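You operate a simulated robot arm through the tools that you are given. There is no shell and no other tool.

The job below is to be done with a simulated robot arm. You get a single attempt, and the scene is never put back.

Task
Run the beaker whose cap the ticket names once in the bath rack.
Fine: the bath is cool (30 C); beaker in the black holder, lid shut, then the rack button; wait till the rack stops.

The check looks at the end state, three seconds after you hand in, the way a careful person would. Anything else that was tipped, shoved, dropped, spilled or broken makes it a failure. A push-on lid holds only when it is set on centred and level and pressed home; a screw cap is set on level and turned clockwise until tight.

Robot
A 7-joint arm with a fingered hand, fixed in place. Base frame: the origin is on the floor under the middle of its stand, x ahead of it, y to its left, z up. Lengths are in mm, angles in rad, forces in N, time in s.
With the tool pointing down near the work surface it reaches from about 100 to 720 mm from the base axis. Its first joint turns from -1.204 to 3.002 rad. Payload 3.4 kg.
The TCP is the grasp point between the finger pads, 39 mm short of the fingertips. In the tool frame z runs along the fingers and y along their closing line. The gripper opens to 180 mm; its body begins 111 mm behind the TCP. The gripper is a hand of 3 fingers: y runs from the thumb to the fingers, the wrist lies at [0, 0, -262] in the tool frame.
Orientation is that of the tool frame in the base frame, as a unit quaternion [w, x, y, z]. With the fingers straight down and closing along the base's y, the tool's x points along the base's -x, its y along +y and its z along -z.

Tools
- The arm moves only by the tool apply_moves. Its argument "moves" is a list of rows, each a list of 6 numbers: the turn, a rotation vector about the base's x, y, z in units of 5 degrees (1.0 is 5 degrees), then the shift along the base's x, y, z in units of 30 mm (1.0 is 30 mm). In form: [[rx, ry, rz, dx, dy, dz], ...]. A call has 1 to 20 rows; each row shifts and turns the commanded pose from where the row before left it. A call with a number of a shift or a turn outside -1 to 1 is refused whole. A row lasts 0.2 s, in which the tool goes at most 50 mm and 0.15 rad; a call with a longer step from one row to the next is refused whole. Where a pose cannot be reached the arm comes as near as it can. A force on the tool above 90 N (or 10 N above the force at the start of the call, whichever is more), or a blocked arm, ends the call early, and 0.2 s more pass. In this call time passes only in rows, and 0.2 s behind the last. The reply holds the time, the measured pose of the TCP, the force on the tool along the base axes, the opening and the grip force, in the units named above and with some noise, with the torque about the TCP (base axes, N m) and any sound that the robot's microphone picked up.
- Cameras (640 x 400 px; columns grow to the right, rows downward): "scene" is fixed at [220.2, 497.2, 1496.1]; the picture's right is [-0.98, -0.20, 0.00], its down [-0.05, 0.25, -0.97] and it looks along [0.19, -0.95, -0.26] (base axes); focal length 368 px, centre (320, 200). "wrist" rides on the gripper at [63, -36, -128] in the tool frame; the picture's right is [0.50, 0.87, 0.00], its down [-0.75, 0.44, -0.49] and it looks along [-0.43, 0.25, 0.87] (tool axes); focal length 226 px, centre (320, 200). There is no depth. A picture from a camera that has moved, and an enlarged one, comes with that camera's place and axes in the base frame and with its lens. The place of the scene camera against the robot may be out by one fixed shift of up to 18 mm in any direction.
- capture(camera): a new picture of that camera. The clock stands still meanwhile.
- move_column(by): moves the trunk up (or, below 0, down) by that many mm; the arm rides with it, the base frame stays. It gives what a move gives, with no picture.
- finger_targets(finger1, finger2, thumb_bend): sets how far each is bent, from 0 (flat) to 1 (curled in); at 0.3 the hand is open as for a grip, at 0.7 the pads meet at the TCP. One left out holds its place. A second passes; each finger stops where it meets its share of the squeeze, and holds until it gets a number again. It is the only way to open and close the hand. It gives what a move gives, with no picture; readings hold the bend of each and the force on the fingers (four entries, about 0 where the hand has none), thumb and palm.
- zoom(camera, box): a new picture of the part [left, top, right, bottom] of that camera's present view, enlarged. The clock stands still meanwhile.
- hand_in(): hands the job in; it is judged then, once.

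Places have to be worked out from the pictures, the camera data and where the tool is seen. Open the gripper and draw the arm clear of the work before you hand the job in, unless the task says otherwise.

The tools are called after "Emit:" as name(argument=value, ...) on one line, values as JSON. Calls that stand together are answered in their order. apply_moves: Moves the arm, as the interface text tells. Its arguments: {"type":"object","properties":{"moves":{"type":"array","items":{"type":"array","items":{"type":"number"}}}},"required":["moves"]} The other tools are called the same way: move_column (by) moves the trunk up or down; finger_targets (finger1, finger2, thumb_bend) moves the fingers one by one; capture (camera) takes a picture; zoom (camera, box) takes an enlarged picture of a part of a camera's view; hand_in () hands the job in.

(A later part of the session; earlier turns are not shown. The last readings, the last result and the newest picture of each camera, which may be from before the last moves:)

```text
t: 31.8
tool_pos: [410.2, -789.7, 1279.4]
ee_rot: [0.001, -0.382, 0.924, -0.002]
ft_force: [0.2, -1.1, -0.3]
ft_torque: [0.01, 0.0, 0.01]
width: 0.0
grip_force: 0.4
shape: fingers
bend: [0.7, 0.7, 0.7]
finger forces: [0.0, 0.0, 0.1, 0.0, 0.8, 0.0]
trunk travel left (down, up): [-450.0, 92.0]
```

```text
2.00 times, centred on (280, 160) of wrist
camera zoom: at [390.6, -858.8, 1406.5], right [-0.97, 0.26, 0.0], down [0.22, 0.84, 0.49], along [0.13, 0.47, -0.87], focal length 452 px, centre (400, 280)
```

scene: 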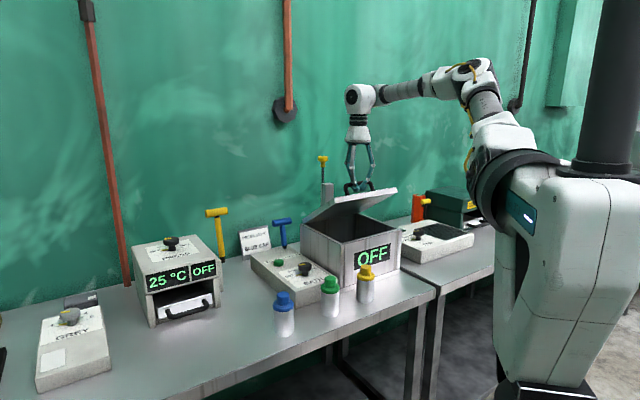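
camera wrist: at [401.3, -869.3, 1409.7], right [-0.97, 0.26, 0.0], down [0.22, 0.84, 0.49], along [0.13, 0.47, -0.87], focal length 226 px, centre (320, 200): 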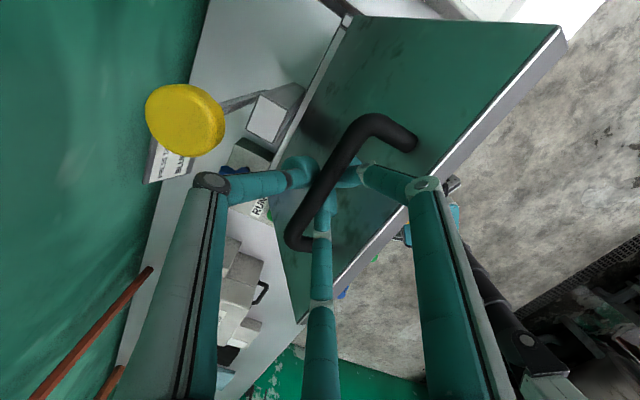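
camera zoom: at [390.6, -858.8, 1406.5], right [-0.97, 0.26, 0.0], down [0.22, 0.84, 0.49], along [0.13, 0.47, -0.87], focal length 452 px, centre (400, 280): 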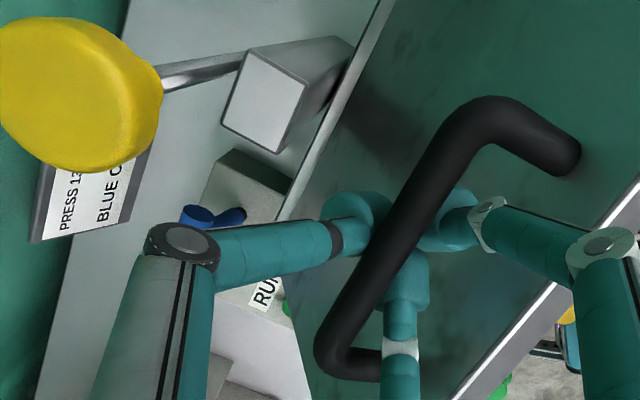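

The finger force dropped to zero and the lid stayed put, so the hinge holds by friction at about 73°. I centre the hand on the bar and open the fingers a little to come out of the handle.

Emit:
apply_moves(moves=[[0, 0, 0, 0.14, -0.14, -0.15]])

Emit:
finger_targets(finger1=0.6, finger2=0.6, thumb_bend=0.58)

Emit:
zoom(camera="wrist", box=[130, 60, 430, 260])

Emit:
zoom(camera="scene", box=[290, 130, 410, 240])

```text
t: 32.2
tool_pos: [415.4, -794.5, 1276.4]
ee_rot: [0.001, -0.383, 0.924, -0.001]
ft_force: [-1.3, 1.2, -0.4]
ft_torque: [-0.01, 0.02, -0.03]
width: 0.0
grip_force: 0.8
shape: fingers
bend: [0.7, 0.7, 0.7]
finger forces: [1.1, 0.8, 0.0, 0.0, 0.1, 0.0]
trunk travel left (down, up): [-450.0, 92.0]
```

```text
t: 33.2
tool_pos: [414.1, -793.7, 1274.9]
ee_rot: [0.0, -0.383, 0.924, -0.002]
ft_force: [-0.4, 0.2, 0.3]
ft_torque: [0.04, 0.0, -0.02]
width: 38.9
grip_force: 0.1
shape: fingers
bend: [0.6, 0.6, 0.57]
finger forces: [0.0, 0.0, 0.0, 0.1, 0.0, 0.0]
trunk travel left (down, up): [-450.0, 92.0]
```

```text
2.00 times, centred on (280, 160) of wrist
camera zoom: at [395.6, -863.3, 1402.0], right [-0.97, 0.26, 0.0], down [0.22, 0.84, 0.49], along [0.13, 0.47, -0.87], focal length 452 px, centre (400, 280)
```

zoom: 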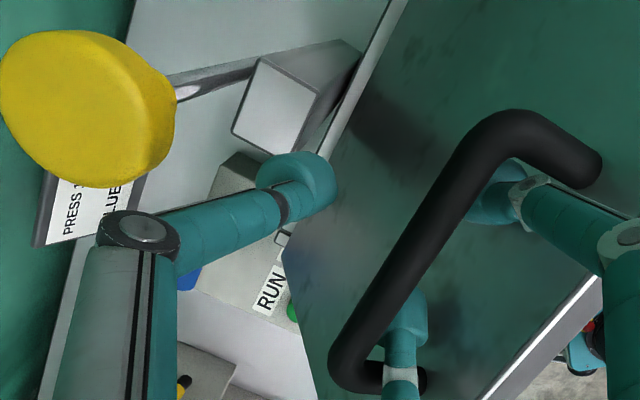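

```text
3.64 times, centred on (350, 185) of scene
camera zoom: at [220.2, 497.2, 1496.1], right [-0.98, -0.2, 0.0], down [-0.05, 0.25, -0.97], along [0.19, -0.95, -0.26], focal length 1337 px, centre (211, 254)
```

zoom: 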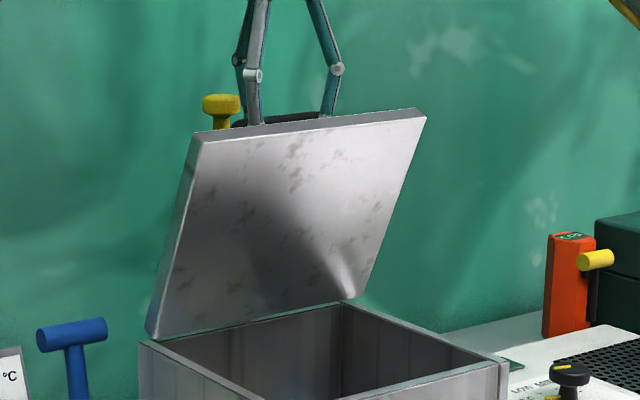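

The lid stays where it is and the fingers now straddle the bar freely. I lift straight up out of the handle.

Emit:
apply_moves(moves=[[0, 0, 0, 0, 0, 0.4], [0, 0, 0, 0, 0, 0.4], [0, 0, 0, 0, 0, 0.6], [0, 0, 0, 0, 0, 0.8], [0, 0, 0, 0, 0, 0.8]])

Emit:
zoom(camera="scene", box=[270, 90, 430, 250])

```text
t: 34.4
tool_pos: [413.7, -788.2, 1336.4]
ee_rot: [-0.003, -0.387, 0.922, 0.011]
ft_force: [0.3, 0.1, -0.8]
ft_torque: [0.02, 0.02, 0.0]
width: 39.8
grip_force: 0.1
shape: fingers
bend: [0.6, 0.6, 0.57]
finger forces: [0.0, 0.1, 0.0, 0.0, 0.0, 0.0]
out of reach, approached as far as the arm can: row 4, 5
trunk travel left (down, up): [-450.0, 92.0]
```

```text
2.50 times, centred on (350, 170) of scene
camera zoom: at [220.2, 497.2, 1496.1], right [-0.98, -0.2, 0.0], down [-0.05, 0.25, -0.97], along [0.19, -0.95, -0.26], focal length 919 px, centre (245, 275)
```

zoom: 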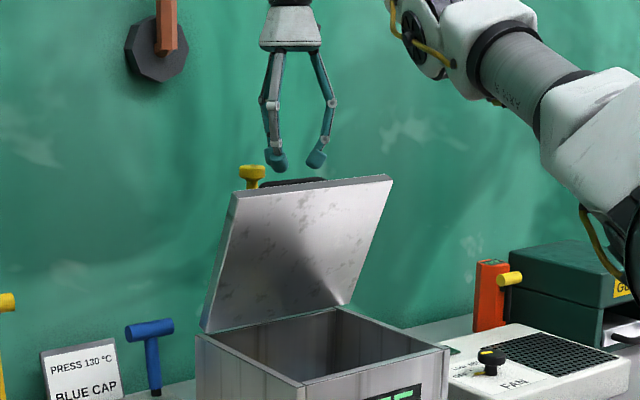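

Hand is clear and the lid holds. I retract over the lid edge toward the robot, then turn the hand so the camera looks outward into the open bath.

Emit:
apply_moves(moves=[[0, 0, 0, -0.3, 0.4, 0.25], [0, 0, 0, -0.46, 0.62, 0.25], [0, 0, 0, -0.46, 0.62, 0.2], [0, 0, 0, -0.46, 0.62, 0.1], [0, 0, 0, -0.46, 0.62, 0], [0, 0, 0, -0.46, 0.62, 0], [0, 0, 0, -0.46, 0.62, 0], [0, 0, 0, -0.46, 0.62, 0], [0, 0, 0, -0.46, 0.62, 0], [0, 0, 0, -0.46, 0.62, 0], [0, 0, -1, 0, 0, 0], [0, 0, -1, 0, 0, 0], [0, 0, -1, 0, 0, 0], [0, 0, -1, 0, 0, 0], [0, 0, -1, 0, 0, 0], [0, 0, -1, 0, 0, 0], [0, 0, -1, 0, 0, 0], [0, 0, -1, 0, 0, 0], [0, 0, -1, 0, 0, 0], [0, 0, -1, 0, 0, 0]])

Emit:
apply_moves(moves=[[0, 0, -1, 0, 0, 0], [0, 0, -1, 0, 0, 0], [0, 0, -1, 0, 0, 0], [0, 0, -1, 0, 0, 0], [0, 0, -1, 0, 0, 0], [0, 0, -1, 0, 0, 0], [0, 0, -1, 0, 0, 0], [0, 0, -1, 0, 0, 0], [0, 0, -1, 0, 0, 0], [0, 0, -1, 0, 0, 0], [0, 0, -1, 0, 0, 0], [0, 0, -1, 0, 0, 0], [0, 0, -1, 0, 0, 0]])

Emit:
capture(camera="wrist")

Emit:
capture(camera="scene")

```text
t: 38.6
tool_pos: [278.5, -604.1, 1358.4]
ee_rot: [0.0, 0.045, 0.999, -0.002]
ft_force: [0.3, 0.4, 0.7]
ft_torque: [-0.01, 0.02, 0.01]
width: 39.1
grip_force: 0.0
shape: fingers
bend: [0.6, 0.6, 0.57]
finger forces: [0.0, 0.0, 0.0, 0.0, 0.0, 0.0]
trunk travel left (down, up): [-450.0, 92.0]
```

```text
t: 41.4
tool_pos: [277.9, -604.1, 1357.2]
ee_rot: [-0.002, 0.574, 0.819, -0.001]
ft_force: [0.0, -0.1, 0.4]
ft_torque: [-0.02, 0.03, 0.0]
width: 39.4
grip_force: 0.1
shape: fingers
bend: [0.6, 0.6, 0.57]
finger forces: [0.1, 0.1, 0.1, 0.0, 0.0, 0.0]
trunk travel left (down, up): [-450.0, 92.0]
```

```text
taken
camera wrist: at [223.4, -558.4, 1485.4], right [0.64, 0.77, 0.0], down [0.67, -0.56, 0.49], along [0.37, -0.32, -0.87], focal length 226 px, centre (320, 200)
```

wrist: 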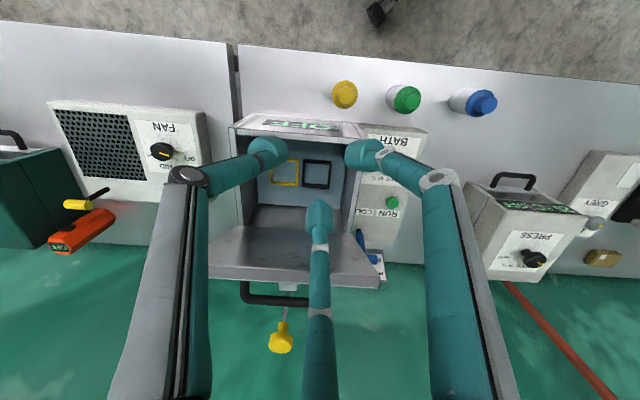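

```text
taken
```

scene: 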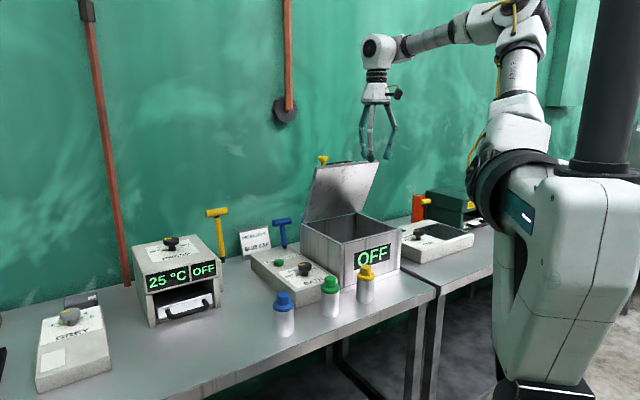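

The bath interior shows two square holders, one yellow and one black. I zoom in to measure them.

Emit:
zoom(camera="wrist", box=[230, 110, 390, 230])

Emit:
zoom(camera="scene", box=[290, 150, 420, 270])

```text
3.33 times, centred on (310, 170) of wrist
camera zoom: at [223.4, -558.4, 1485.4], right [0.64, 0.77, 0.0], down [0.67, -0.56, 0.49], along [0.37, -0.32, -0.87], focal length 754 px, centre (353, 300)
```

zoom: 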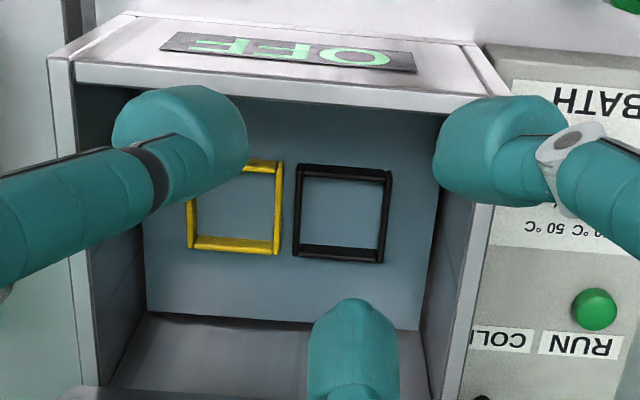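

```text
3.33 times, centred on (355, 210) of scene
camera zoom: at [220.2, 497.2, 1496.1], right [-0.98, -0.2, 0.0], down [-0.05, 0.25, -0.97], along [0.19, -0.95, -0.26], focal length 1226 px, centre (203, 167)
```

zoom: 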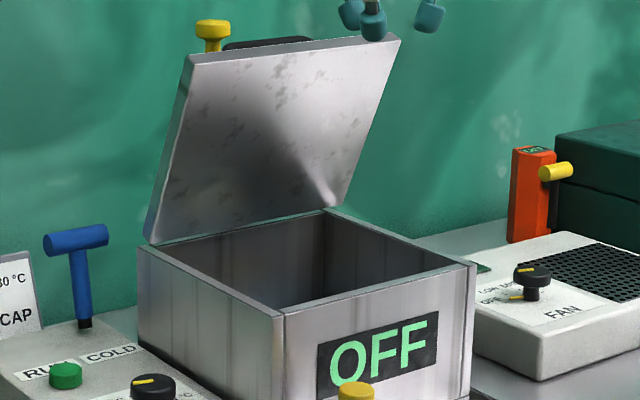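

Two square frames sit inside: yellow on the left, black on the right near u≈-225, n≈780–800. I lower the camera for a closer look to get its height and inner size.

Emit:
apply_moves(moves=[[0, 0, 0, 0.08, -0.08, -0.9], [0, 0, 0, 0.08, -0.08, -0.9], [0, 0, 0, 0.08, -0.08, -0.9], [0, 0, 0, 0.08, -0.08, -0.9], [0, 0, 0, 0.08, -0.08, -0.9]])

Emit:
capture(camera="wrist")

Emit:
zoom(camera="wrist", box=[230, 110, 390, 230])

```text
t: 42.6
tool_pos: [291.7, -617.8, 1222.5]
ee_rot: [-0.002, 0.574, 0.819, -0.001]
ft_force: [0.9, -1.2, -0.9]
ft_torque: [-0.02, 0.04, 0.01]
width: 39.3
grip_force: 0.1
shape: fingers
bend: [0.6, 0.6, 0.57]
finger forces: [0.1, 0.0, 0.0, 0.0, 0.0, 0.0]
trunk travel left (down, up): [-450.0, 92.0]
```

```text
taken
camera wrist: at [235.2, -572.4, 1349.8], right [0.64, 0.77, 0.0], down [0.67, -0.56, 0.49], along [0.37, -0.32, -0.87], focal length 226 px, centre (320, 200)
```

wrist: 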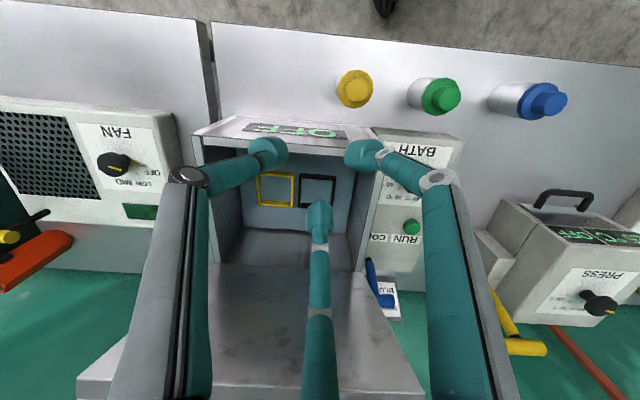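

```text
3.33 times, centred on (310, 170) of wrist
camera zoom: at [235.2, -572.4, 1349.8], right [0.64, 0.77, 0.0], down [0.67, -0.56, 0.49], along [0.37, -0.32, -0.87], focal length 754 px, centre (353, 300)
```

zoom: 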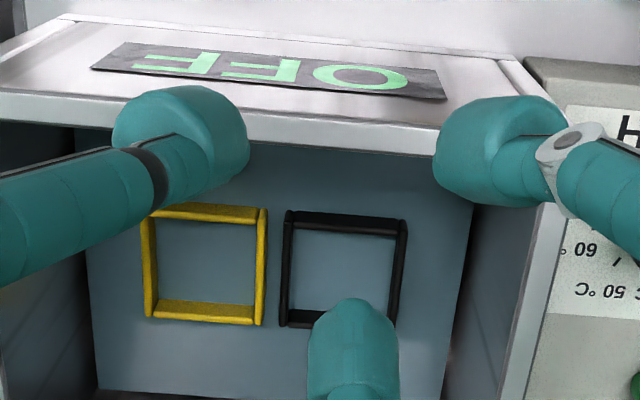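

The frames are about 73 mm outer and 63 mm inner, with low walls, on a surface near z≈945. I open the fingers to clear the view and go closer for a better height estimate.

Emit:
finger_targets(finger1=0.35, finger2=0.35, thumb_bend=0.35)

Emit:
apply_moves(moves=[[0, 0, 0, 0.49, -0.247, -0.7], [0, 0, 0, 0.49, -0.247, -0.7], [0, 0, 0, 0.49, -0.247, -0.7]])

Emit:
capture(camera="wrist")

Emit:
zoom(camera="wrist", box=[200, 100, 400, 260])

```text
t: 43.6
tool_pos: [289.8, -617.6, 1222.0]
ee_rot: [-0.002, 0.574, 0.819, -0.002]
ft_force: [0.3, 0.0, -0.1]
ft_torque: [-0.01, 0.02, 0.0]
width: 132.3
grip_force: 0.1
shape: fingers
bend: [0.35, 0.35, 0.35]
finger forces: [0.0, 0.0, 0.1, 0.0, 0.1, 0.1]
trunk travel left (down, up): [-450.0, 92.0]
```

```text
t: 44.4
tool_pos: [336.1, -640.6, 1159.6]
ee_rot: [-0.002, 0.573, 0.819, -0.002]
ft_force: [-0.3, -1.5, -0.2]
ft_torque: [0.0, 0.0, 0.03]
width: 132.1
grip_force: 0.0
shape: fingers
bend: [0.35, 0.35, 0.35]
finger forces: [0.0, 0.1, 0.1, 0.0, 0.0, 0.0]
trunk travel left (down, up): [-450.0, 92.0]
```

```text
taken
camera wrist: at [281.1, -593.9, 1286.4], right [0.64, 0.77, 0.0], down [0.67, -0.56, 0.49], along [0.37, -0.32, -0.87], focal length 226 px, centre (320, 200)
```

wrist: 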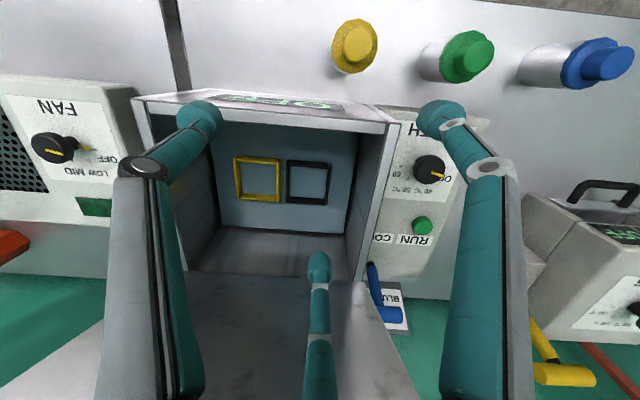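

```text
2.50 times, centred on (300, 180) of wrist
camera zoom: at [281.1, -593.9, 1286.4], right [0.64, 0.77, 0.0], down [0.67, -0.56, 0.49], along [0.37, -0.32, -0.87], focal length 565 px, centre (370, 250)
```

zoom: 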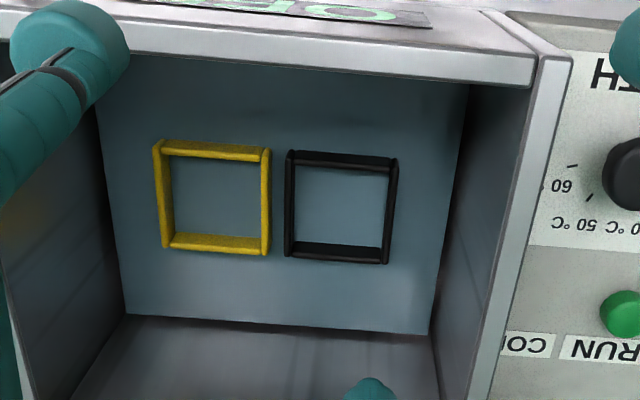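

The surface spans wall to wall but the height estimate still varies (about 915–945). To make room for the hand and a steeper view, I'll push the lid a bit further open (to about 82°, short of the yellow knob) with the closed fingertips. First I close the fingers and rise in front of the lid.

Emit:
finger_targets(finger1=0.7, finger2=0.7, thumb_bend=0.7)

Emit:
apply_moves(moves=[[0, 0, 0, 0, 0, 0.8], [0, 0, 0, 0, 0, 0.8], [0, 0, 0, 0, 0, 0.8], [0, 0, 0, 0, 0, 0.6], [0, 0, 0, 0.04, -0.6, 0], [0, 0, 0, 0.04, -0.6, 0], [0, 0, 0, 0.04, -0.6, 0]])

Emit:
zoom(camera="scene", box=[270, 90, 430, 250])

Emit:
capture(camera="wrist")

```text
t: 45.4
tool_pos: [335.2, -638.6, 1159.3]
ee_rot: [-0.003, 0.573, 0.819, -0.002]
ft_force: [-0.2, 0.3, -0.2]
ft_torque: [0.02, 0.0, -0.01]
width: 0.0
grip_force: 0.0
shape: fingers
bend: [0.7, 0.7, 0.7]
finger forces: [0.0, 0.1, 0.1, 0.0, 0.0, 0.0]
trunk travel left (down, up): [-450.0, 92.0]
```

```text
t: 47.0
tool_pos: [339.0, -695.5, 1248.9]
ee_rot: [-0.002, 0.573, 0.819, -0.001]
ft_force: [-0.1, 0.6, 0.0]
ft_torque: [0.0, -0.01, -0.01]
width: 0.0
grip_force: 0.1
shape: fingers
bend: [0.7, 0.7, 0.7]
finger forces: [0.0, 0.0, 0.0, 0.0, 0.0, 0.0]
trunk travel left (down, up): [-450.0, 92.0]
```

```text
2.50 times, centred on (350, 170) of scene
camera zoom: at [220.2, 497.2, 1496.1], right [-0.98, -0.2, 0.0], down [-0.05, 0.25, -0.97], along [0.19, -0.95, -0.26], focal length 919 px, centre (245, 275)
```

zoom: 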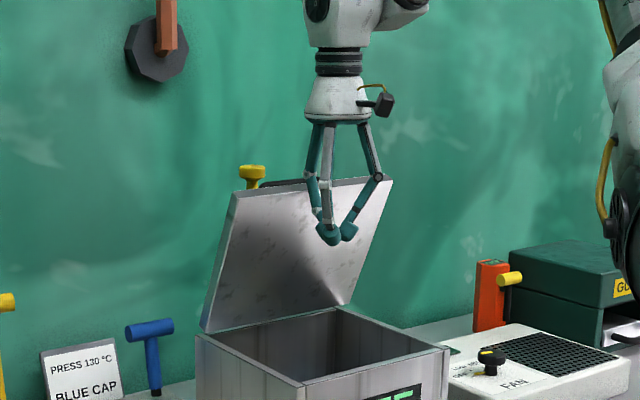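

```text
taken
camera wrist: at [283.6, -649.3, 1376.9], right [0.64, 0.77, 0.0], down [0.67, -0.56, 0.49], along [0.37, -0.32, -0.87], focal length 226 px, centre (320, 200)
```

wrist: 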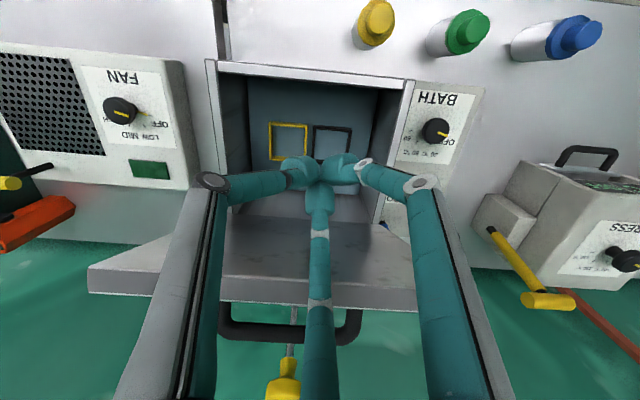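

This view is steeper; I zoom on the holder for measurement before pushing.

Emit:
zoom(camera="wrist", box=[250, 100, 370, 175])

Emit:
apply_moves(moves=[[0, 0, 0, 0.25, -0.25, 0], [0, 0, 0, 0.25, -0.25, 0], [0, 0, 0, 0.2, -0.2, 0], [0, 0, 0, 0.15, -0.15, 0]])

Emit:
zoom(camera="scene", box=[270, 90, 430, 250])

Emit:
capture(camera="wrist")

```text
5.33 times, centred on (310, 138) of wrist
camera zoom: at [283.6, -649.3, 1376.9], right [0.64, 0.77, 0.0], down [0.67, -0.56, 0.49], along [0.37, -0.32, -0.87], focal length 1206 px, centre (373, 533)
```

zoom: 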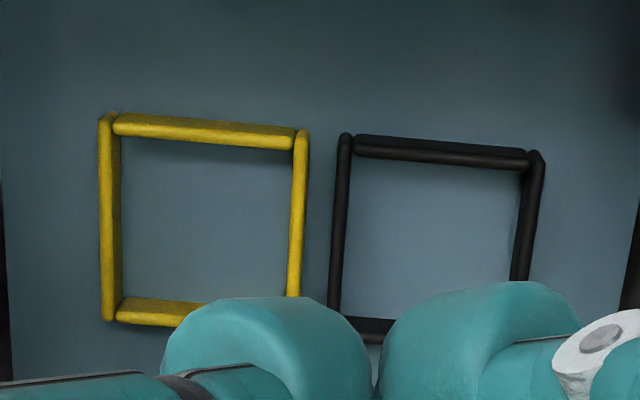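

```text
t: 48.0
tool_pos: [364.7, -720.3, 1248.7]
ee_rot: [-0.003, 0.573, 0.819, -0.001]
ft_force: [-1.1, 2.2, 1.0]
ft_torque: [-0.11, -0.09, 0.0]
width: 0.0
grip_force: 0.8
shape: fingers
bend: [0.7, 0.7, 0.7]
finger forces: [0.0, 2.4, 0.1, 0.0, 0.1, 0.1]
trunk travel left (down, up): [-450.0, 92.0]
```

```text
2.50 times, centred on (350, 170) of scene
camera zoom: at [220.2, 497.2, 1496.1], right [-0.98, -0.2, 0.0], down [-0.05, 0.25, -0.97], along [0.19, -0.95, -0.26], focal length 919 px, centre (245, 275)
```

zoom: 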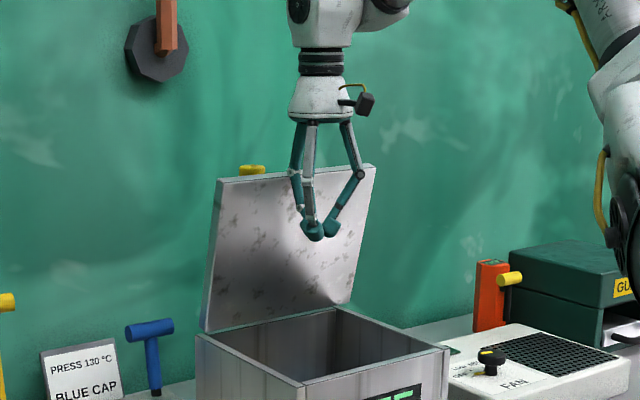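

```text
taken
camera wrist: at [309.1, -673.6, 1375.8], right [0.64, 0.77, 0.0], down [0.67, -0.56, 0.49], along [0.37, -0.32, -0.87], focal length 226 px, centre (320, 200)
```

wrist: 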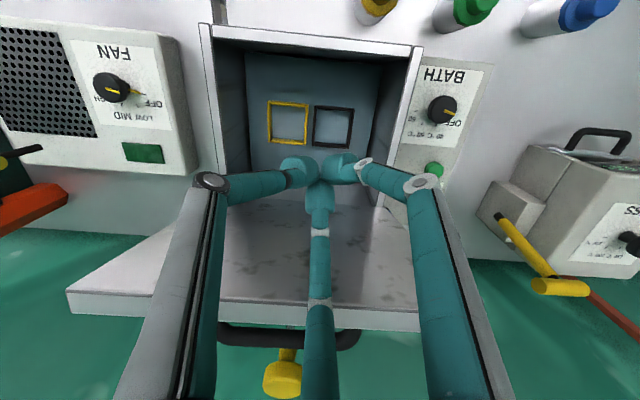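

The contact is gentle (about 2 N) and the lid has opened further. I check the clearance between the handle bar and the yellow knob.

Emit:
zoom(camera="wrist", box=[200, 280, 400, 400])

Emit:
zoom(camera="scene", box=[310, 140, 390, 190])

Emit:
zoom(camera="wrist", box=[240, 80, 380, 167])

```text
3.20 times, centred on (300, 340) of wrist
camera zoom: at [309.1, -673.6, 1375.8], right [0.64, 0.77, 0.0], down [0.67, -0.56, 0.49], along [0.37, -0.32, -0.87], focal length 723 px, centre (384, -248)
```

zoom: 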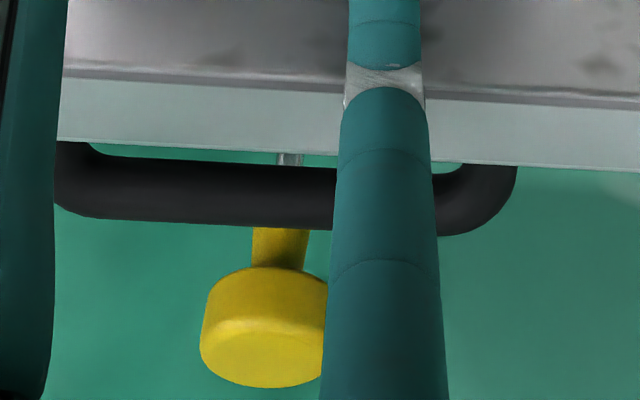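

```text
8.00 times, centred on (350, 165) of scene
camera zoom: at [220.2, 497.2, 1496.1], right [-0.98, -0.2, 0.0], down [-0.05, 0.25, -0.97], along [0.19, -0.95, -0.26], focal length 2942 px, centre (80, 480)
```

zoom: 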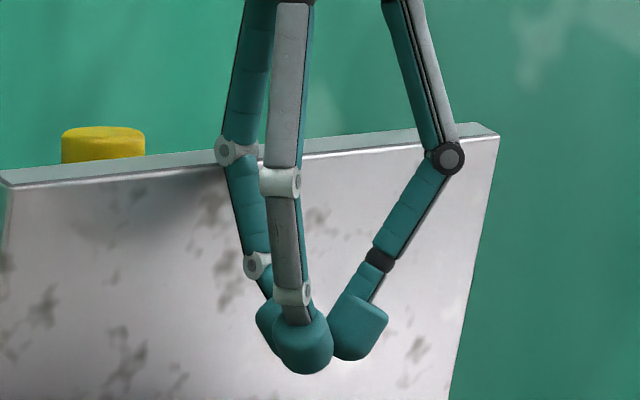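

```text
4.57 times, centred on (310, 124) of wrist
camera zoom: at [309.1, -673.6, 1375.8], right [0.64, 0.77, 0.0], down [0.67, -0.56, 0.49], along [0.37, -0.32, -0.87], focal length 1033 px, centre (366, 550)
```

zoom: 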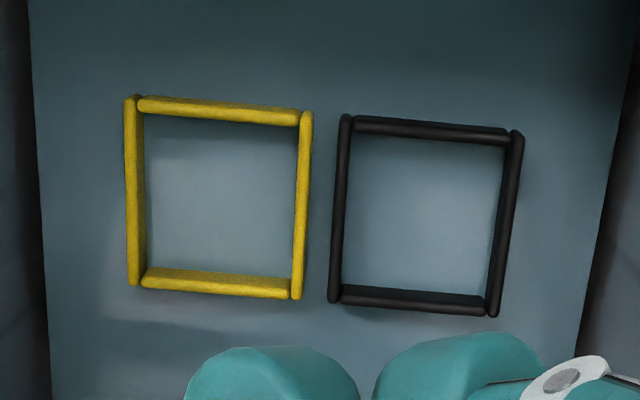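

The black holder's outer frame spans about u -262 to -192 and n 745 to 819 at z≈940, so its centre is about (u -227, n 782), i.e. base (392, -713). The lid is wide enough at about 78°, so I retract and go back over to the blue beaker, staying high.

Emit:
apply_moves(moves=[[0, 0, 0, -0.4, 0.4, 0], [0, 0, 0, -0.7, 0.7, 0.2], [0, 0, 0, -0.7, 0.7, 0.2], [0, 0, 0, -0.7, 0.7, 0.2], [0, 0, 0, -0.7, 0.7, 0.2], [0, 0, 0, -0.3, 0.9, 0], [0, 0, 0, 0.6, 0.9, 0], [0, 0, 0, 0.9, 0.9, 0], [0, 0, 0, 0.9, 0.9, 0], [0, 0, 0, 0.9, 0.9, 0], [0, 0, 0, 0.9, 0.9, 0], [0, 0, 0, 0.9, 0.9, 0], [0, 0, 0, 0.9, 0.9, 0]])

Emit:
finger_targets(finger1=0.35, finger2=0.35, thumb_bend=0.35)

Emit:
capture(camera="scene")

```text
t: 50.8
tool_pos: [441.0, -405.6, 1273.5]
ee_rot: [-0.003, 0.573, 0.819, -0.003]
ft_force: [0.5, 0.1, 0.6]
ft_torque: [0.01, 0.0, 0.03]
width: 0.0
grip_force: 0.0
shape: fingers
bend: [0.7, 0.7, 0.7]
finger forces: [0.0, 0.0, 0.0, 0.0, 0.0, 0.0]
trunk travel left (down, up): [-450.0, 92.0]
```

```text
t: 51.8
tool_pos: [438.7, -408.6, 1272.9]
ee_rot: [-0.002, 0.573, 0.819, -0.001]
ft_force: [-0.4, 0.5, 0.4]
ft_torque: [0.03, -0.02, 0.03]
width: 131.9
grip_force: 0.0
shape: fingers
bend: [0.35, 0.35, 0.35]
finger forces: [0.0, 0.1, 0.1, 0.0, 0.1, 0.0]
trunk travel left (down, up): [-450.0, 92.0]
```

```text
taken
```

scene: 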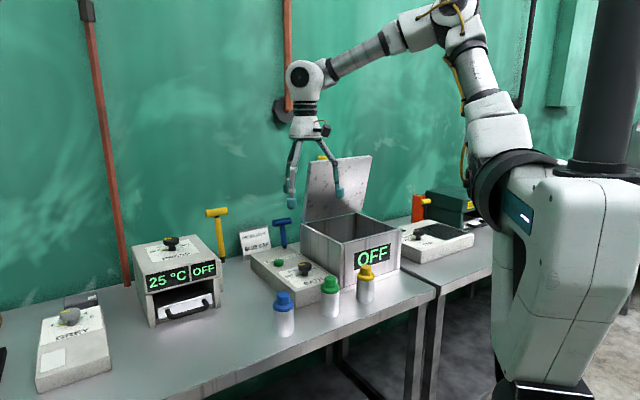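

The lid stays open by itself. I go to a spot where the wrist camera looks nearly straight down on the blue cap, to fix its position exactly.

Emit:
apply_moves(moves=[[0, 0, 0, 0.61, 0.26, -0.95], [0, 0, 0, 0.61, 0.26, -0.95], [0, 0, 0, 0.61, 0.26, -0.95], [0, 0, 0, 0.61, 0.26, -0.95], [0, 0, 0, 0.61, 0.26, -0.95]])

Emit:
capture(camera="wrist")

Emit:
zoom(camera="wrist", box=[240, 20, 400, 140])

```text
t: 53.0
tool_pos: [531.9, -365.7, 1130.4]
ee_rot: [-0.002, 0.574, 0.819, -0.002]
ft_force: [0.7, -0.2, 0.3]
ft_torque: [0.0, 0.03, 0.0]
width: 132.3
grip_force: 0.0
shape: fingers
bend: [0.35, 0.35, 0.35]
finger forces: [0.0, 0.0, 0.0, 0.1, 0.1, 0.0]
trunk travel left (down, up): [-450.0, 92.0]
```

```text
taken
camera wrist: at [477.3, -319.6, 1257.5], right [0.64, 0.77, 0.0], down [0.67, -0.56, 0.49], along [0.37, -0.32, -0.87], focal length 226 px, centre (320, 200)
```

wrist: 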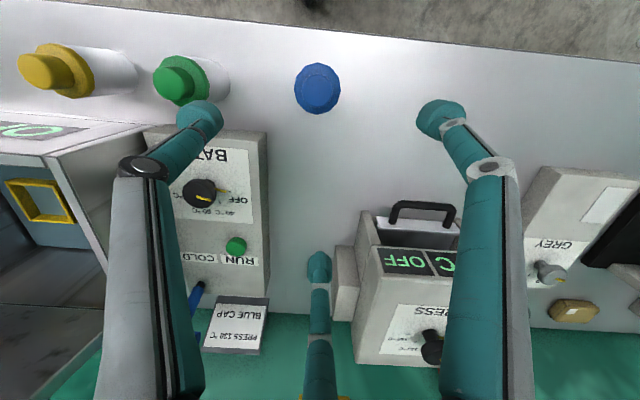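

```text
3.33 times, centred on (320, 80) of wrist
camera zoom: at [477.3, -319.6, 1257.5], right [0.64, 0.77, 0.0], down [0.67, -0.56, 0.49], along [0.37, -0.32, -0.87], focal length 754 px, centre (320, 600)
```

zoom: 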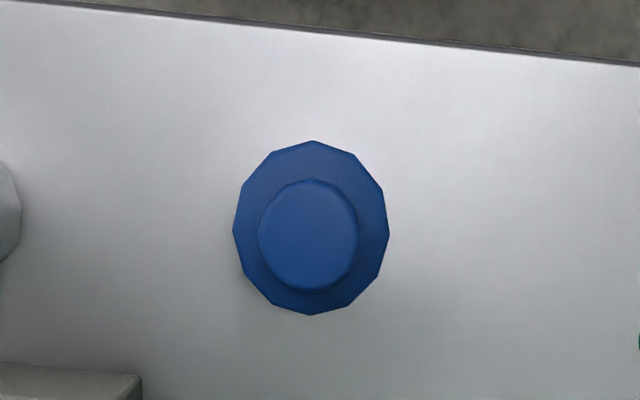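

Blue beaker confirmed at (487, -332), ring diameter about 54 mm, with ample clearance around it. I narrow the hand a little, tilt it 10° outward (so the wrist clears the open lid later), and align over the beaker.

Emit:
finger_targets(finger1=0.42, finger2=0.42, thumb_bend=0.42)

Emit:
apply_moves(moves=[[-0.707, -0.707, 0, -0.4, 0.3, 0], [-0.707, -0.707, 0, -0.4, 0.3, 0], [0, 0, 0, -0.4, 0.3, 0], [0, 0, 0, -0.4, 0.33, 0]])

Emit:
capture(camera="wrist")

```text
t: 54.0
tool_pos: [530.3, -366.6, 1129.7]
ee_rot: [-0.002, 0.574, 0.819, -0.001]
ft_force: [-0.7, -0.5, 0.1]
ft_torque: [0.02, -0.02, 0.04]
width: 105.3
grip_force: 0.1
shape: fingers
bend: [0.42, 0.42, 0.42]
finger forces: [0.0, 0.0, 0.0, 0.0, 0.1, 0.0]
trunk travel left (down, up): [-450.0, 92.0]
```

```text
t: 55.0
tool_pos: [490.3, -373.6, 1141.0]
ee_rot: [0.08, 0.569, 0.818, -0.014]
ft_force: [0.4, -0.2, 0.4]
ft_torque: [-0.02, 0.0, 0.02]
width: 105.1
grip_force: 0.0
shape: fingers
bend: [0.42, 0.42, 0.42]
finger forces: [0.0, 0.0, 0.0, 0.0, 0.1, 0.1]
out of reach, approached as far as the arm can: row 2, 3, 4
trunk travel left (down, up): [-450.0, 92.0]
```

```text
taken
camera wrist: at [420.1, -313.9, 1254.7], right [0.64, 0.77, -0.01], down [0.6, -0.49, 0.63], along [0.47, -0.41, -0.78], focal length 226 px, centre (320, 200)
```

wrist: 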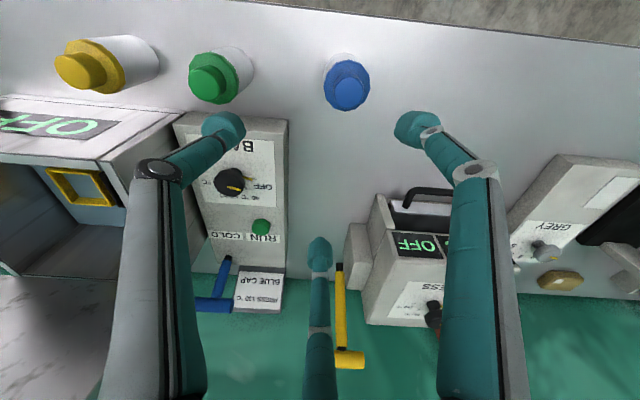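

Tilting outward is not reachable this close in, so I'll stay vertical for the grasp and instead open the lid a few degrees more. The bar's outer side is about 25 mm short of the knob, so another 11–12 mm of push is safe. I straighten the hand, close it, and go back to the lid.

Emit:
apply_moves(moves=[[0.65, 0.65, 0, 0, 0, 0.9], [0.65, 0.65, 0, 0, 0, 0.9], [0, 0, 0, 0, 0, 0.9], [0, 0, 0, 0, 0, 0.9], [0, 0, 0, -0.57, -0.98, 0], [0, 0, 0, -0.57, -0.98, 0], [0, 0, 0, -0.57, -0.98, 0], [0, 0, 0, -0.57, -0.98, 0], [0, 0, 0, -0.57, -0.98, 0], [0, 0, 0, -0.57, -0.98, 0], [0, 0, 0, -0.57, -0.98, 0], [0, 0, 0, -0.57, -0.98, 0], [0, 0, 0, -0.57, -0.98, 0], [0, 0, 0, -0.57, -0.98, 0]])

Emit:
finger_targets(finger1=0.7, finger2=0.7, thumb_bend=0.7)

```text
t: 58.0
tool_pos: [320.6, -671.4, 1248.5]
ee_rot: [0.004, 0.573, 0.819, -0.003]
ft_force: [-0.8, -0.1, 0.5]
ft_torque: [0.01, 0.01, 0.03]
width: 104.8
grip_force: 0.0
shape: fingers
bend: [0.42, 0.42, 0.42]
finger forces: [0.0, 0.1, 0.0, 0.0, 0.0, 0.1]
trunk travel left (down, up): [-450.0, 92.0]
```

```text
t: 59.0
tool_pos: [319.9, -668.4, 1249.5]
ee_rot: [0.005, 0.574, 0.819, -0.003]
ft_force: [0.1, -0.5, 0.0]
ft_torque: [-0.02, -0.03, -0.04]
width: 0.0
grip_force: 0.1
shape: fingers
bend: [0.7, 0.7, 0.7]
finger forces: [0.0, 0.0, 0.1, 0.0, 0.1, 0.0]
trunk travel left (down, up): [-450.0, 92.0]
```

At n≈699; contact is expected at n≈767. I advance and push slowly to n≈778.

Emit:
apply_moves(moves=[[0, 0, 0, 0.487, -0.487, 0], [0, 0, 0, 0.487, -0.487, 0], [0, 0, 0, 0.487, -0.487, 0], [0, 0, 0, 0.1, -0.1, 0], [0, 0, 0, 0.1, -0.1, 0], [0, 0, 0, 0.1, -0.1, 0], [0, 0, 0, 0.1, -0.1, 0]])

Emit:
zoom(camera="wrist", box=[200, 280, 400, 400])

Emit:
zoom(camera="scene", box=[270, 90, 430, 250])

```text
t: 60.6
tool_pos: [375.3, -721.4, 1250.9]
ee_rot: [0.005, 0.573, 0.819, -0.004]
ft_force: [-2.2, 1.8, 3.3]
ft_torque: [-0.15, -0.18, 0.0]
width: 0.0
grip_force: 2.1
shape: fingers
bend: [0.7, 0.7, 0.7]
finger forces: [0.0, 4.0, 0.1, 0.0, 0.0, 0.0]
trunk travel left (down, up): [-450.0, 92.0]
```

```text
3.20 times, centred on (300, 340) of wrist
camera zoom: at [318.7, -675.0, 1376.6], right [0.64, 0.77, -0.01], down [0.66, -0.55, 0.5], along [0.38, -0.33, -0.87], focal length 723 px, centre (384, -248)
```

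zoom: 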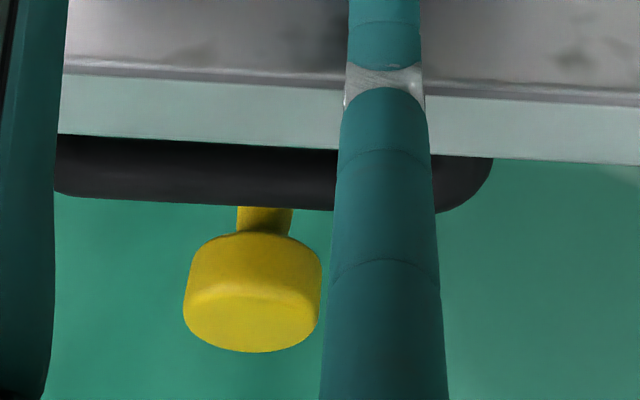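

```text
2.50 times, centred on (350, 170) of scene
camera zoom: at [220.2, 497.2, 1496.1], right [-0.98, -0.2, 0.0], down [-0.05, 0.25, -0.97], along [0.19, -0.95, -0.26], focal length 919 px, centre (245, 275)
```

zoom: 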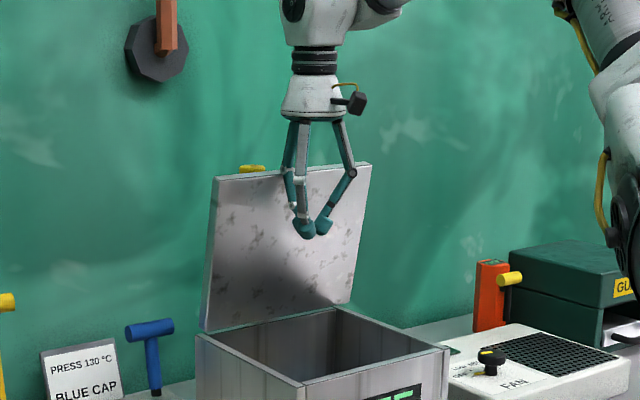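

The bar (outer side at n≈911) still has about 20 mm to the knob. I push about 8 mm more.

Emit:
apply_moves(moves=[[0, 0, 0, 0.1, -0.1, 0], [0, 0, 0, 0.1, -0.1, 0], [0, 0, 0, 0.05, -0.05, 0]])

Emit:
zoom(camera="wrist", box=[200, 280, 400, 400])

```text
t: 61.4
tool_pos: [382.6, -731.8, 1250.6]
ee_rot: [0.005, 0.573, 0.82, -0.003]
ft_force: [-1.4, 3.2, 5.1]
ft_torque: [-0.28, -0.32, 0.02]
width: 0.0
grip_force: 3.1
shape: fingers
bend: [0.7, 0.7, 0.7]
finger forces: [0.0, 5.9, 0.0, 0.0, 0.1, 0.0]
trunk travel left (down, up): [-450.0, 92.0]
```

```text
3.20 times, centred on (300, 340) of wrist
camera zoom: at [326.0, -682.8, 1376.6], right [0.64, 0.77, -0.01], down [0.66, -0.55, 0.5], along [0.38, -0.33, -0.86], focal length 723 px, centre (384, -248)
```

zoom: 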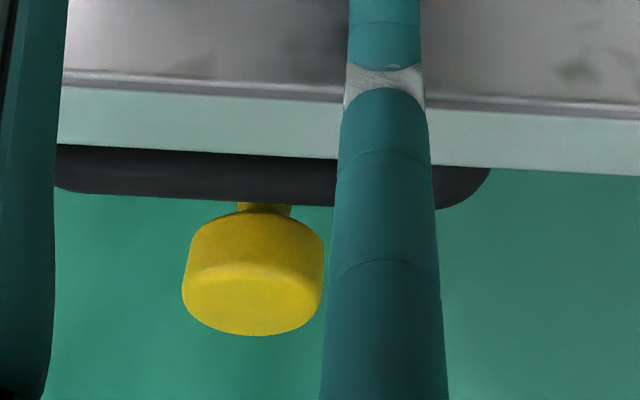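

The lid's edge is now at n≈849 and the bar still clears the knob by about 9 mm, so I stop here, retract, and go back to the blue beaker.

Emit:
apply_moves(moves=[[0, 0, 0, -0.4, 0.4, 0], [0, 0, 0, -0.7, 0.7, 0], [0, 0, 0, -0.7, 0.7, 0], [0, 0, 0, -0.7, 0.7, 0], [0, 0, 0, -0.5, 0.8, 0], [0, 0, 0, 0.4, 0.9, 0], [0, 0, 0, 0.7, 0.98, 0], [0, 0, 0, 0.7, 0.98, 0], [0, 0, 0, 0.7, 0.98, 0], [0, 0, 0, 0.7, 0.98, 0], [0, 0, 0, 0.7, 0.98, 0], [0, 0, 0, 0.7, 0.98, 0], [0, 0, 0, 0.7, 0.98, 0]])

Emit:
zoom(camera="scene", box=[270, 120, 430, 280])

```text
t: 64.2
tool_pos: [451.9, -394.4, 1250.0]
ee_rot: [0.005, 0.573, 0.819, -0.004]
ft_force: [0.8, 0.3, -0.2]
ft_torque: [-0.01, 0.01, -0.02]
width: 0.0
grip_force: 0.1
shape: fingers
bend: [0.7, 0.7, 0.7]
finger forces: [0.1, 0.0, 0.1, 0.0, 0.1, 0.0]
trunk travel left (down, up): [-450.0, 92.0]
```

```text
2.50 times, centred on (350, 200) of scene
camera zoom: at [220.2, 497.2, 1496.1], right [-0.98, -0.2, 0.0], down [-0.05, 0.25, -0.97], along [0.19, -0.95, -0.26], focal length 919 px, centre (245, 200)
```

zoom: 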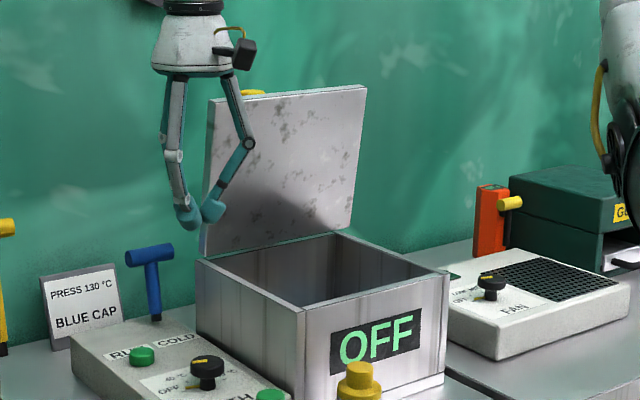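

The lid holds. I open the hand to the pre-grasp width and come over the blue beaker, levelling the tool.

Emit:
finger_targets(finger1=0.42, finger2=0.42, thumb_bend=0.42)

Emit:
apply_moves(moves=[[0.14, 0.04, 0, 0.3, 0.45, 0], [0, 0, 0, 0.3, 0.45, -0.8], [0, 0, 0, 0.3, 0.45, -0.8], [0, 0, 0, 0.27, 0.45, -0.8], [0, 0, 0, 0, 0.28, -0.8], [0, 0, 0, 0, 0, -0.8]])

Emit:
capture(camera="wrist")

Emit:
capture(camera="scene")

```text
t: 65.2
tool_pos: [451.2, -397.5, 1250.1]
ee_rot: [0.005, 0.574, 0.819, -0.004]
ft_force: [0.1, 0.6, -0.2]
ft_torque: [0.0, 0.02, 0.02]
width: 103.9
grip_force: 0.1
shape: fingers
bend: [0.42, 0.42, 0.42]
finger forces: [0.0, 0.0, 0.0, 0.0, 0.0, 0.0]
trunk travel left (down, up): [-450.0, 92.0]
```

```text
t: 66.6
tool_pos: [487.7, -336.9, 1126.0]
ee_rot: [0.0, 0.574, 0.819, 0.001]
ft_force: [0.0, 0.5, 0.6]
ft_torque: [-0.02, -0.02, -0.01]
width: 104.3
grip_force: 0.1
shape: fingers
bend: [0.42, 0.42, 0.42]
finger forces: [0.0, 0.1, 0.0, 0.0, 0.0, 0.1]
trunk travel left (down, up): [-450.0, 92.0]
```

```text
taken
camera wrist: at [431.9, -290.0, 1254.5], right [0.64, 0.77, 0.0], down [0.67, -0.56, 0.49], along [0.38, -0.31, -0.87], focal length 226 px, centre (320, 200)
```

wrist: 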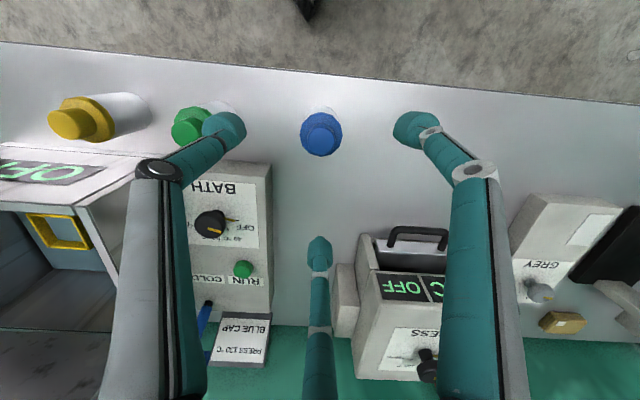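

```text
taken
```

scene: 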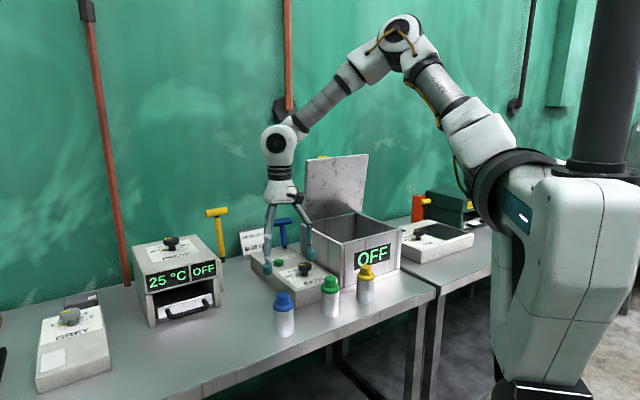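

I zoom to check the lateral alignment before descending.

Emit:
zoom(camera="wrist", box=[260, 80, 380, 180])

```text
4.00 times, centred on (320, 130) of wrist
camera zoom: at [431.9, -290.0, 1254.5], right [0.64, 0.77, 0.0], down [0.67, -0.56, 0.49], along [0.38, -0.31, -0.87], focal length 904 px, centre (320, 480)
```

zoom: 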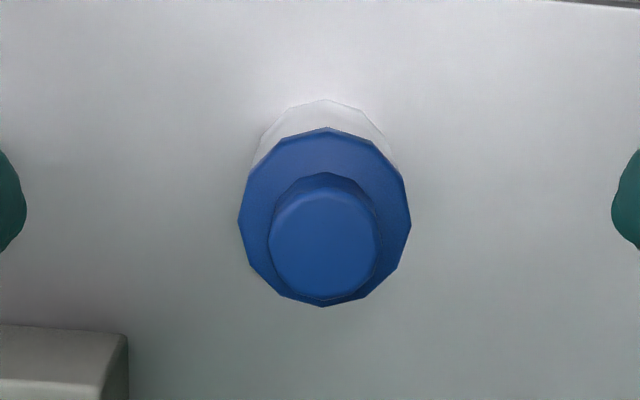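

The beaker axis is at about (486.8, -333). I correct by 4 mm and descend to z 962, with the fingertips about 43 mm above the bench.

Emit:
apply_moves(moves=[[0, 0, 0, -0.03, 0.13, 0], [0, 0, 0, 0, 0, -0.9], [0, 0, 0, 0, 0, -0.9], [0, 0, 0, 0, 0, -0.9], [0, 0, 0, 0, 0, -0.9], [0, 0, 0, 0, 0, -0.9], [0, 0, 0, 0, 0, -0.5], [0, 0, 0, 0, 0, -0.47]])

Emit:
capture(camera="wrist")

Emit:
zoom(camera="scene", box=[230, 180, 350, 350])

```text
t: 68.4
tool_pos: [486.7, -333.7, 964.9]
ee_rot: [0.0, 0.573, 0.819, 0.001]
ft_force: [0.1, -1.3, 0.3]
ft_torque: [0.0, -0.04, 0.02]
width: 104.3
grip_force: 0.0
shape: fingers
bend: [0.42, 0.42, 0.42]
finger forces: [0.0, 0.0, 0.1, 0.0, 0.1, 0.1]
trunk travel left (down, up): [-450.0, 92.0]
```

```text
taken
camera wrist: at [431.1, -287.2, 1091.8], right [0.64, 0.77, 0.0], down [0.67, -0.56, 0.49], along [0.38, -0.31, -0.87], focal length 226 px, centre (320, 200)
```

wrist: 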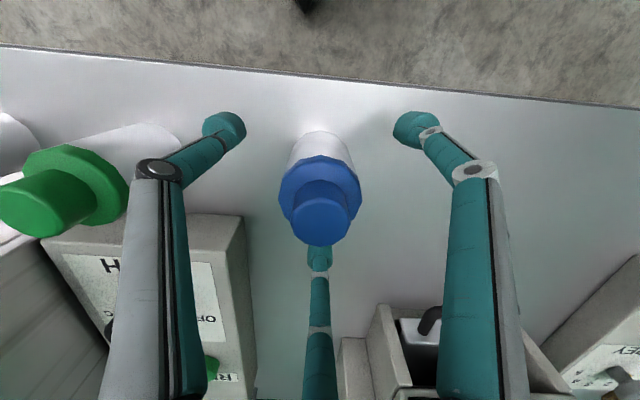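

```text
2.35 times, centred on (290, 265) of scene
camera zoom: at [220.2, 497.2, 1496.1], right [-0.98, -0.2, 0.0], down [-0.05, 0.25, -0.97], along [0.19, -0.95, -0.26], focal length 865 px, centre (391, 47)
```

zoom: 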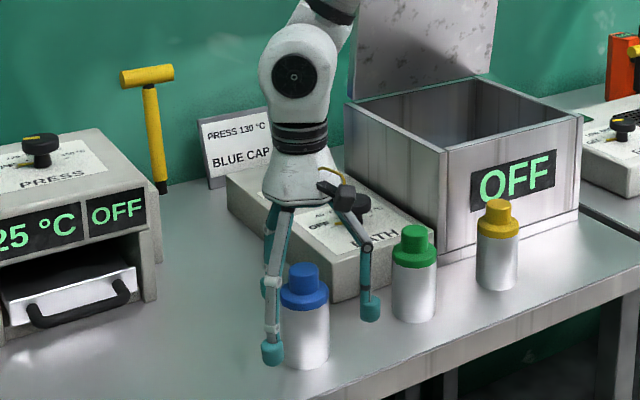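

The beaker stands centred between the three fingers, with the fingertips around mid-body. I close gently.

Emit:
finger_targets(finger1=0.57, finger2=0.57, thumb_bend=0.57)

Emit:
zoom(camera="scene", box=[230, 230, 350, 350])

```text
t: 69.4
tool_pos: [486.9, -332.3, 964.0]
ee_rot: [0.0, 0.574, 0.819, 0.001]
ft_force: [-0.6, -0.5, 0.1]
ft_torque: [0.01, 0.01, -0.02]
width: 49.7
grip_force: 0.1
shape: fingers
bend: [0.56, 0.56, 0.56]
finger forces: [0.0, 0.0, 0.0, 0.0, 0.1, 0.0]
trunk travel left (down, up): [-450.0, 92.0]
```

```text
3.33 times, centred on (290, 290) of scene
camera zoom: at [220.2, 497.2, 1496.1], right [-0.98, -0.2, 0.0], down [-0.05, 0.25, -0.97], along [0.19, -0.95, -0.26], focal length 1226 px, centre (420, -100)
```

zoom: 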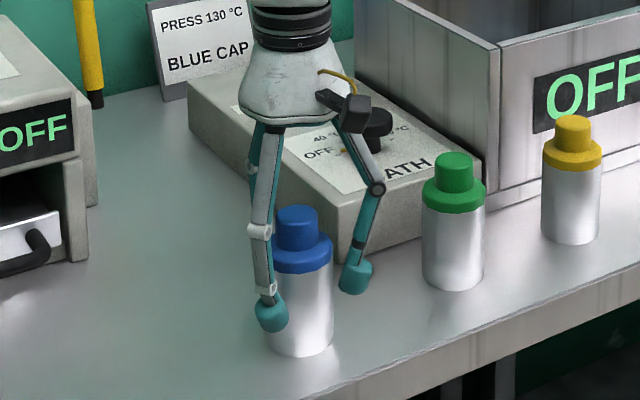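

No contact yet at 0.57; I continue closing.

Emit:
finger_targets(finger1=0.64, finger2=0.64, thumb_bend=0.64)

Emit:
zoom(camera="scene", box=[230, 230, 350, 350])

Emit:
capture(camera="wrist")

```text
t: 70.4
tool_pos: [486.7, -334.0, 965.1]
ee_rot: [0.0, 0.573, 0.819, 0.001]
ft_force: [0.0, -0.1, -0.3]
ft_torque: [0.01, 0.02, -0.02]
width: 39.3
grip_force: 8.7
shape: fingers
bend: [0.58, 0.58, 0.59]
finger forces: [5.3, 5.6, 0.0, 0.0, 6.6, 0.0]
trunk travel left (down, up): [-450.0, 92.0]
```

```text
3.33 times, centred on (290, 290) of scene
camera zoom: at [220.2, 497.2, 1496.1], right [-0.98, -0.2, 0.0], down [-0.05, 0.25, -0.97], along [0.19, -0.95, -0.26], focal length 1226 px, centre (420, -100)
```

zoom: 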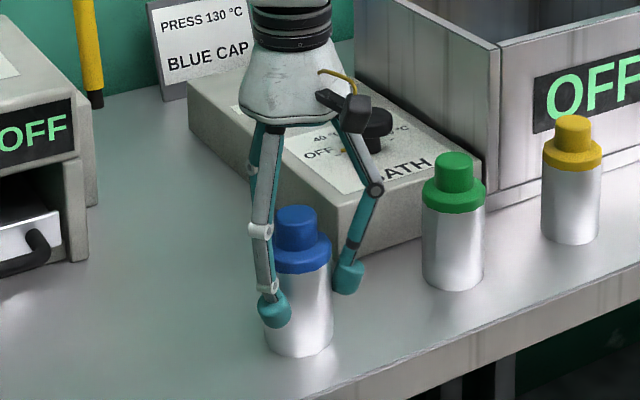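

```text
taken
camera wrist: at [430.6, -287.2, 1092.2], right [0.64, 0.77, 0.0], down [0.67, -0.56, 0.49], along [0.38, -0.31, -0.87], focal length 226 px, centre (320, 200)
```

wrist: 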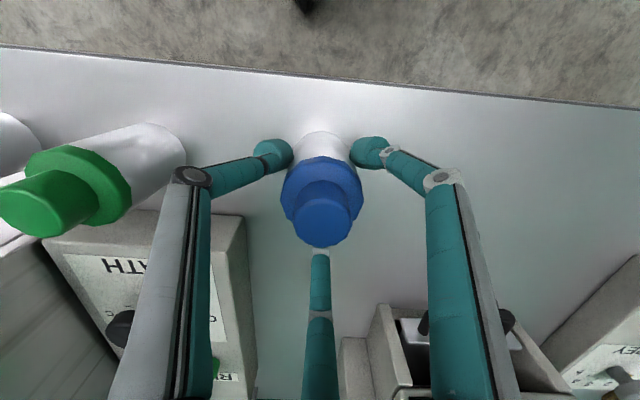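

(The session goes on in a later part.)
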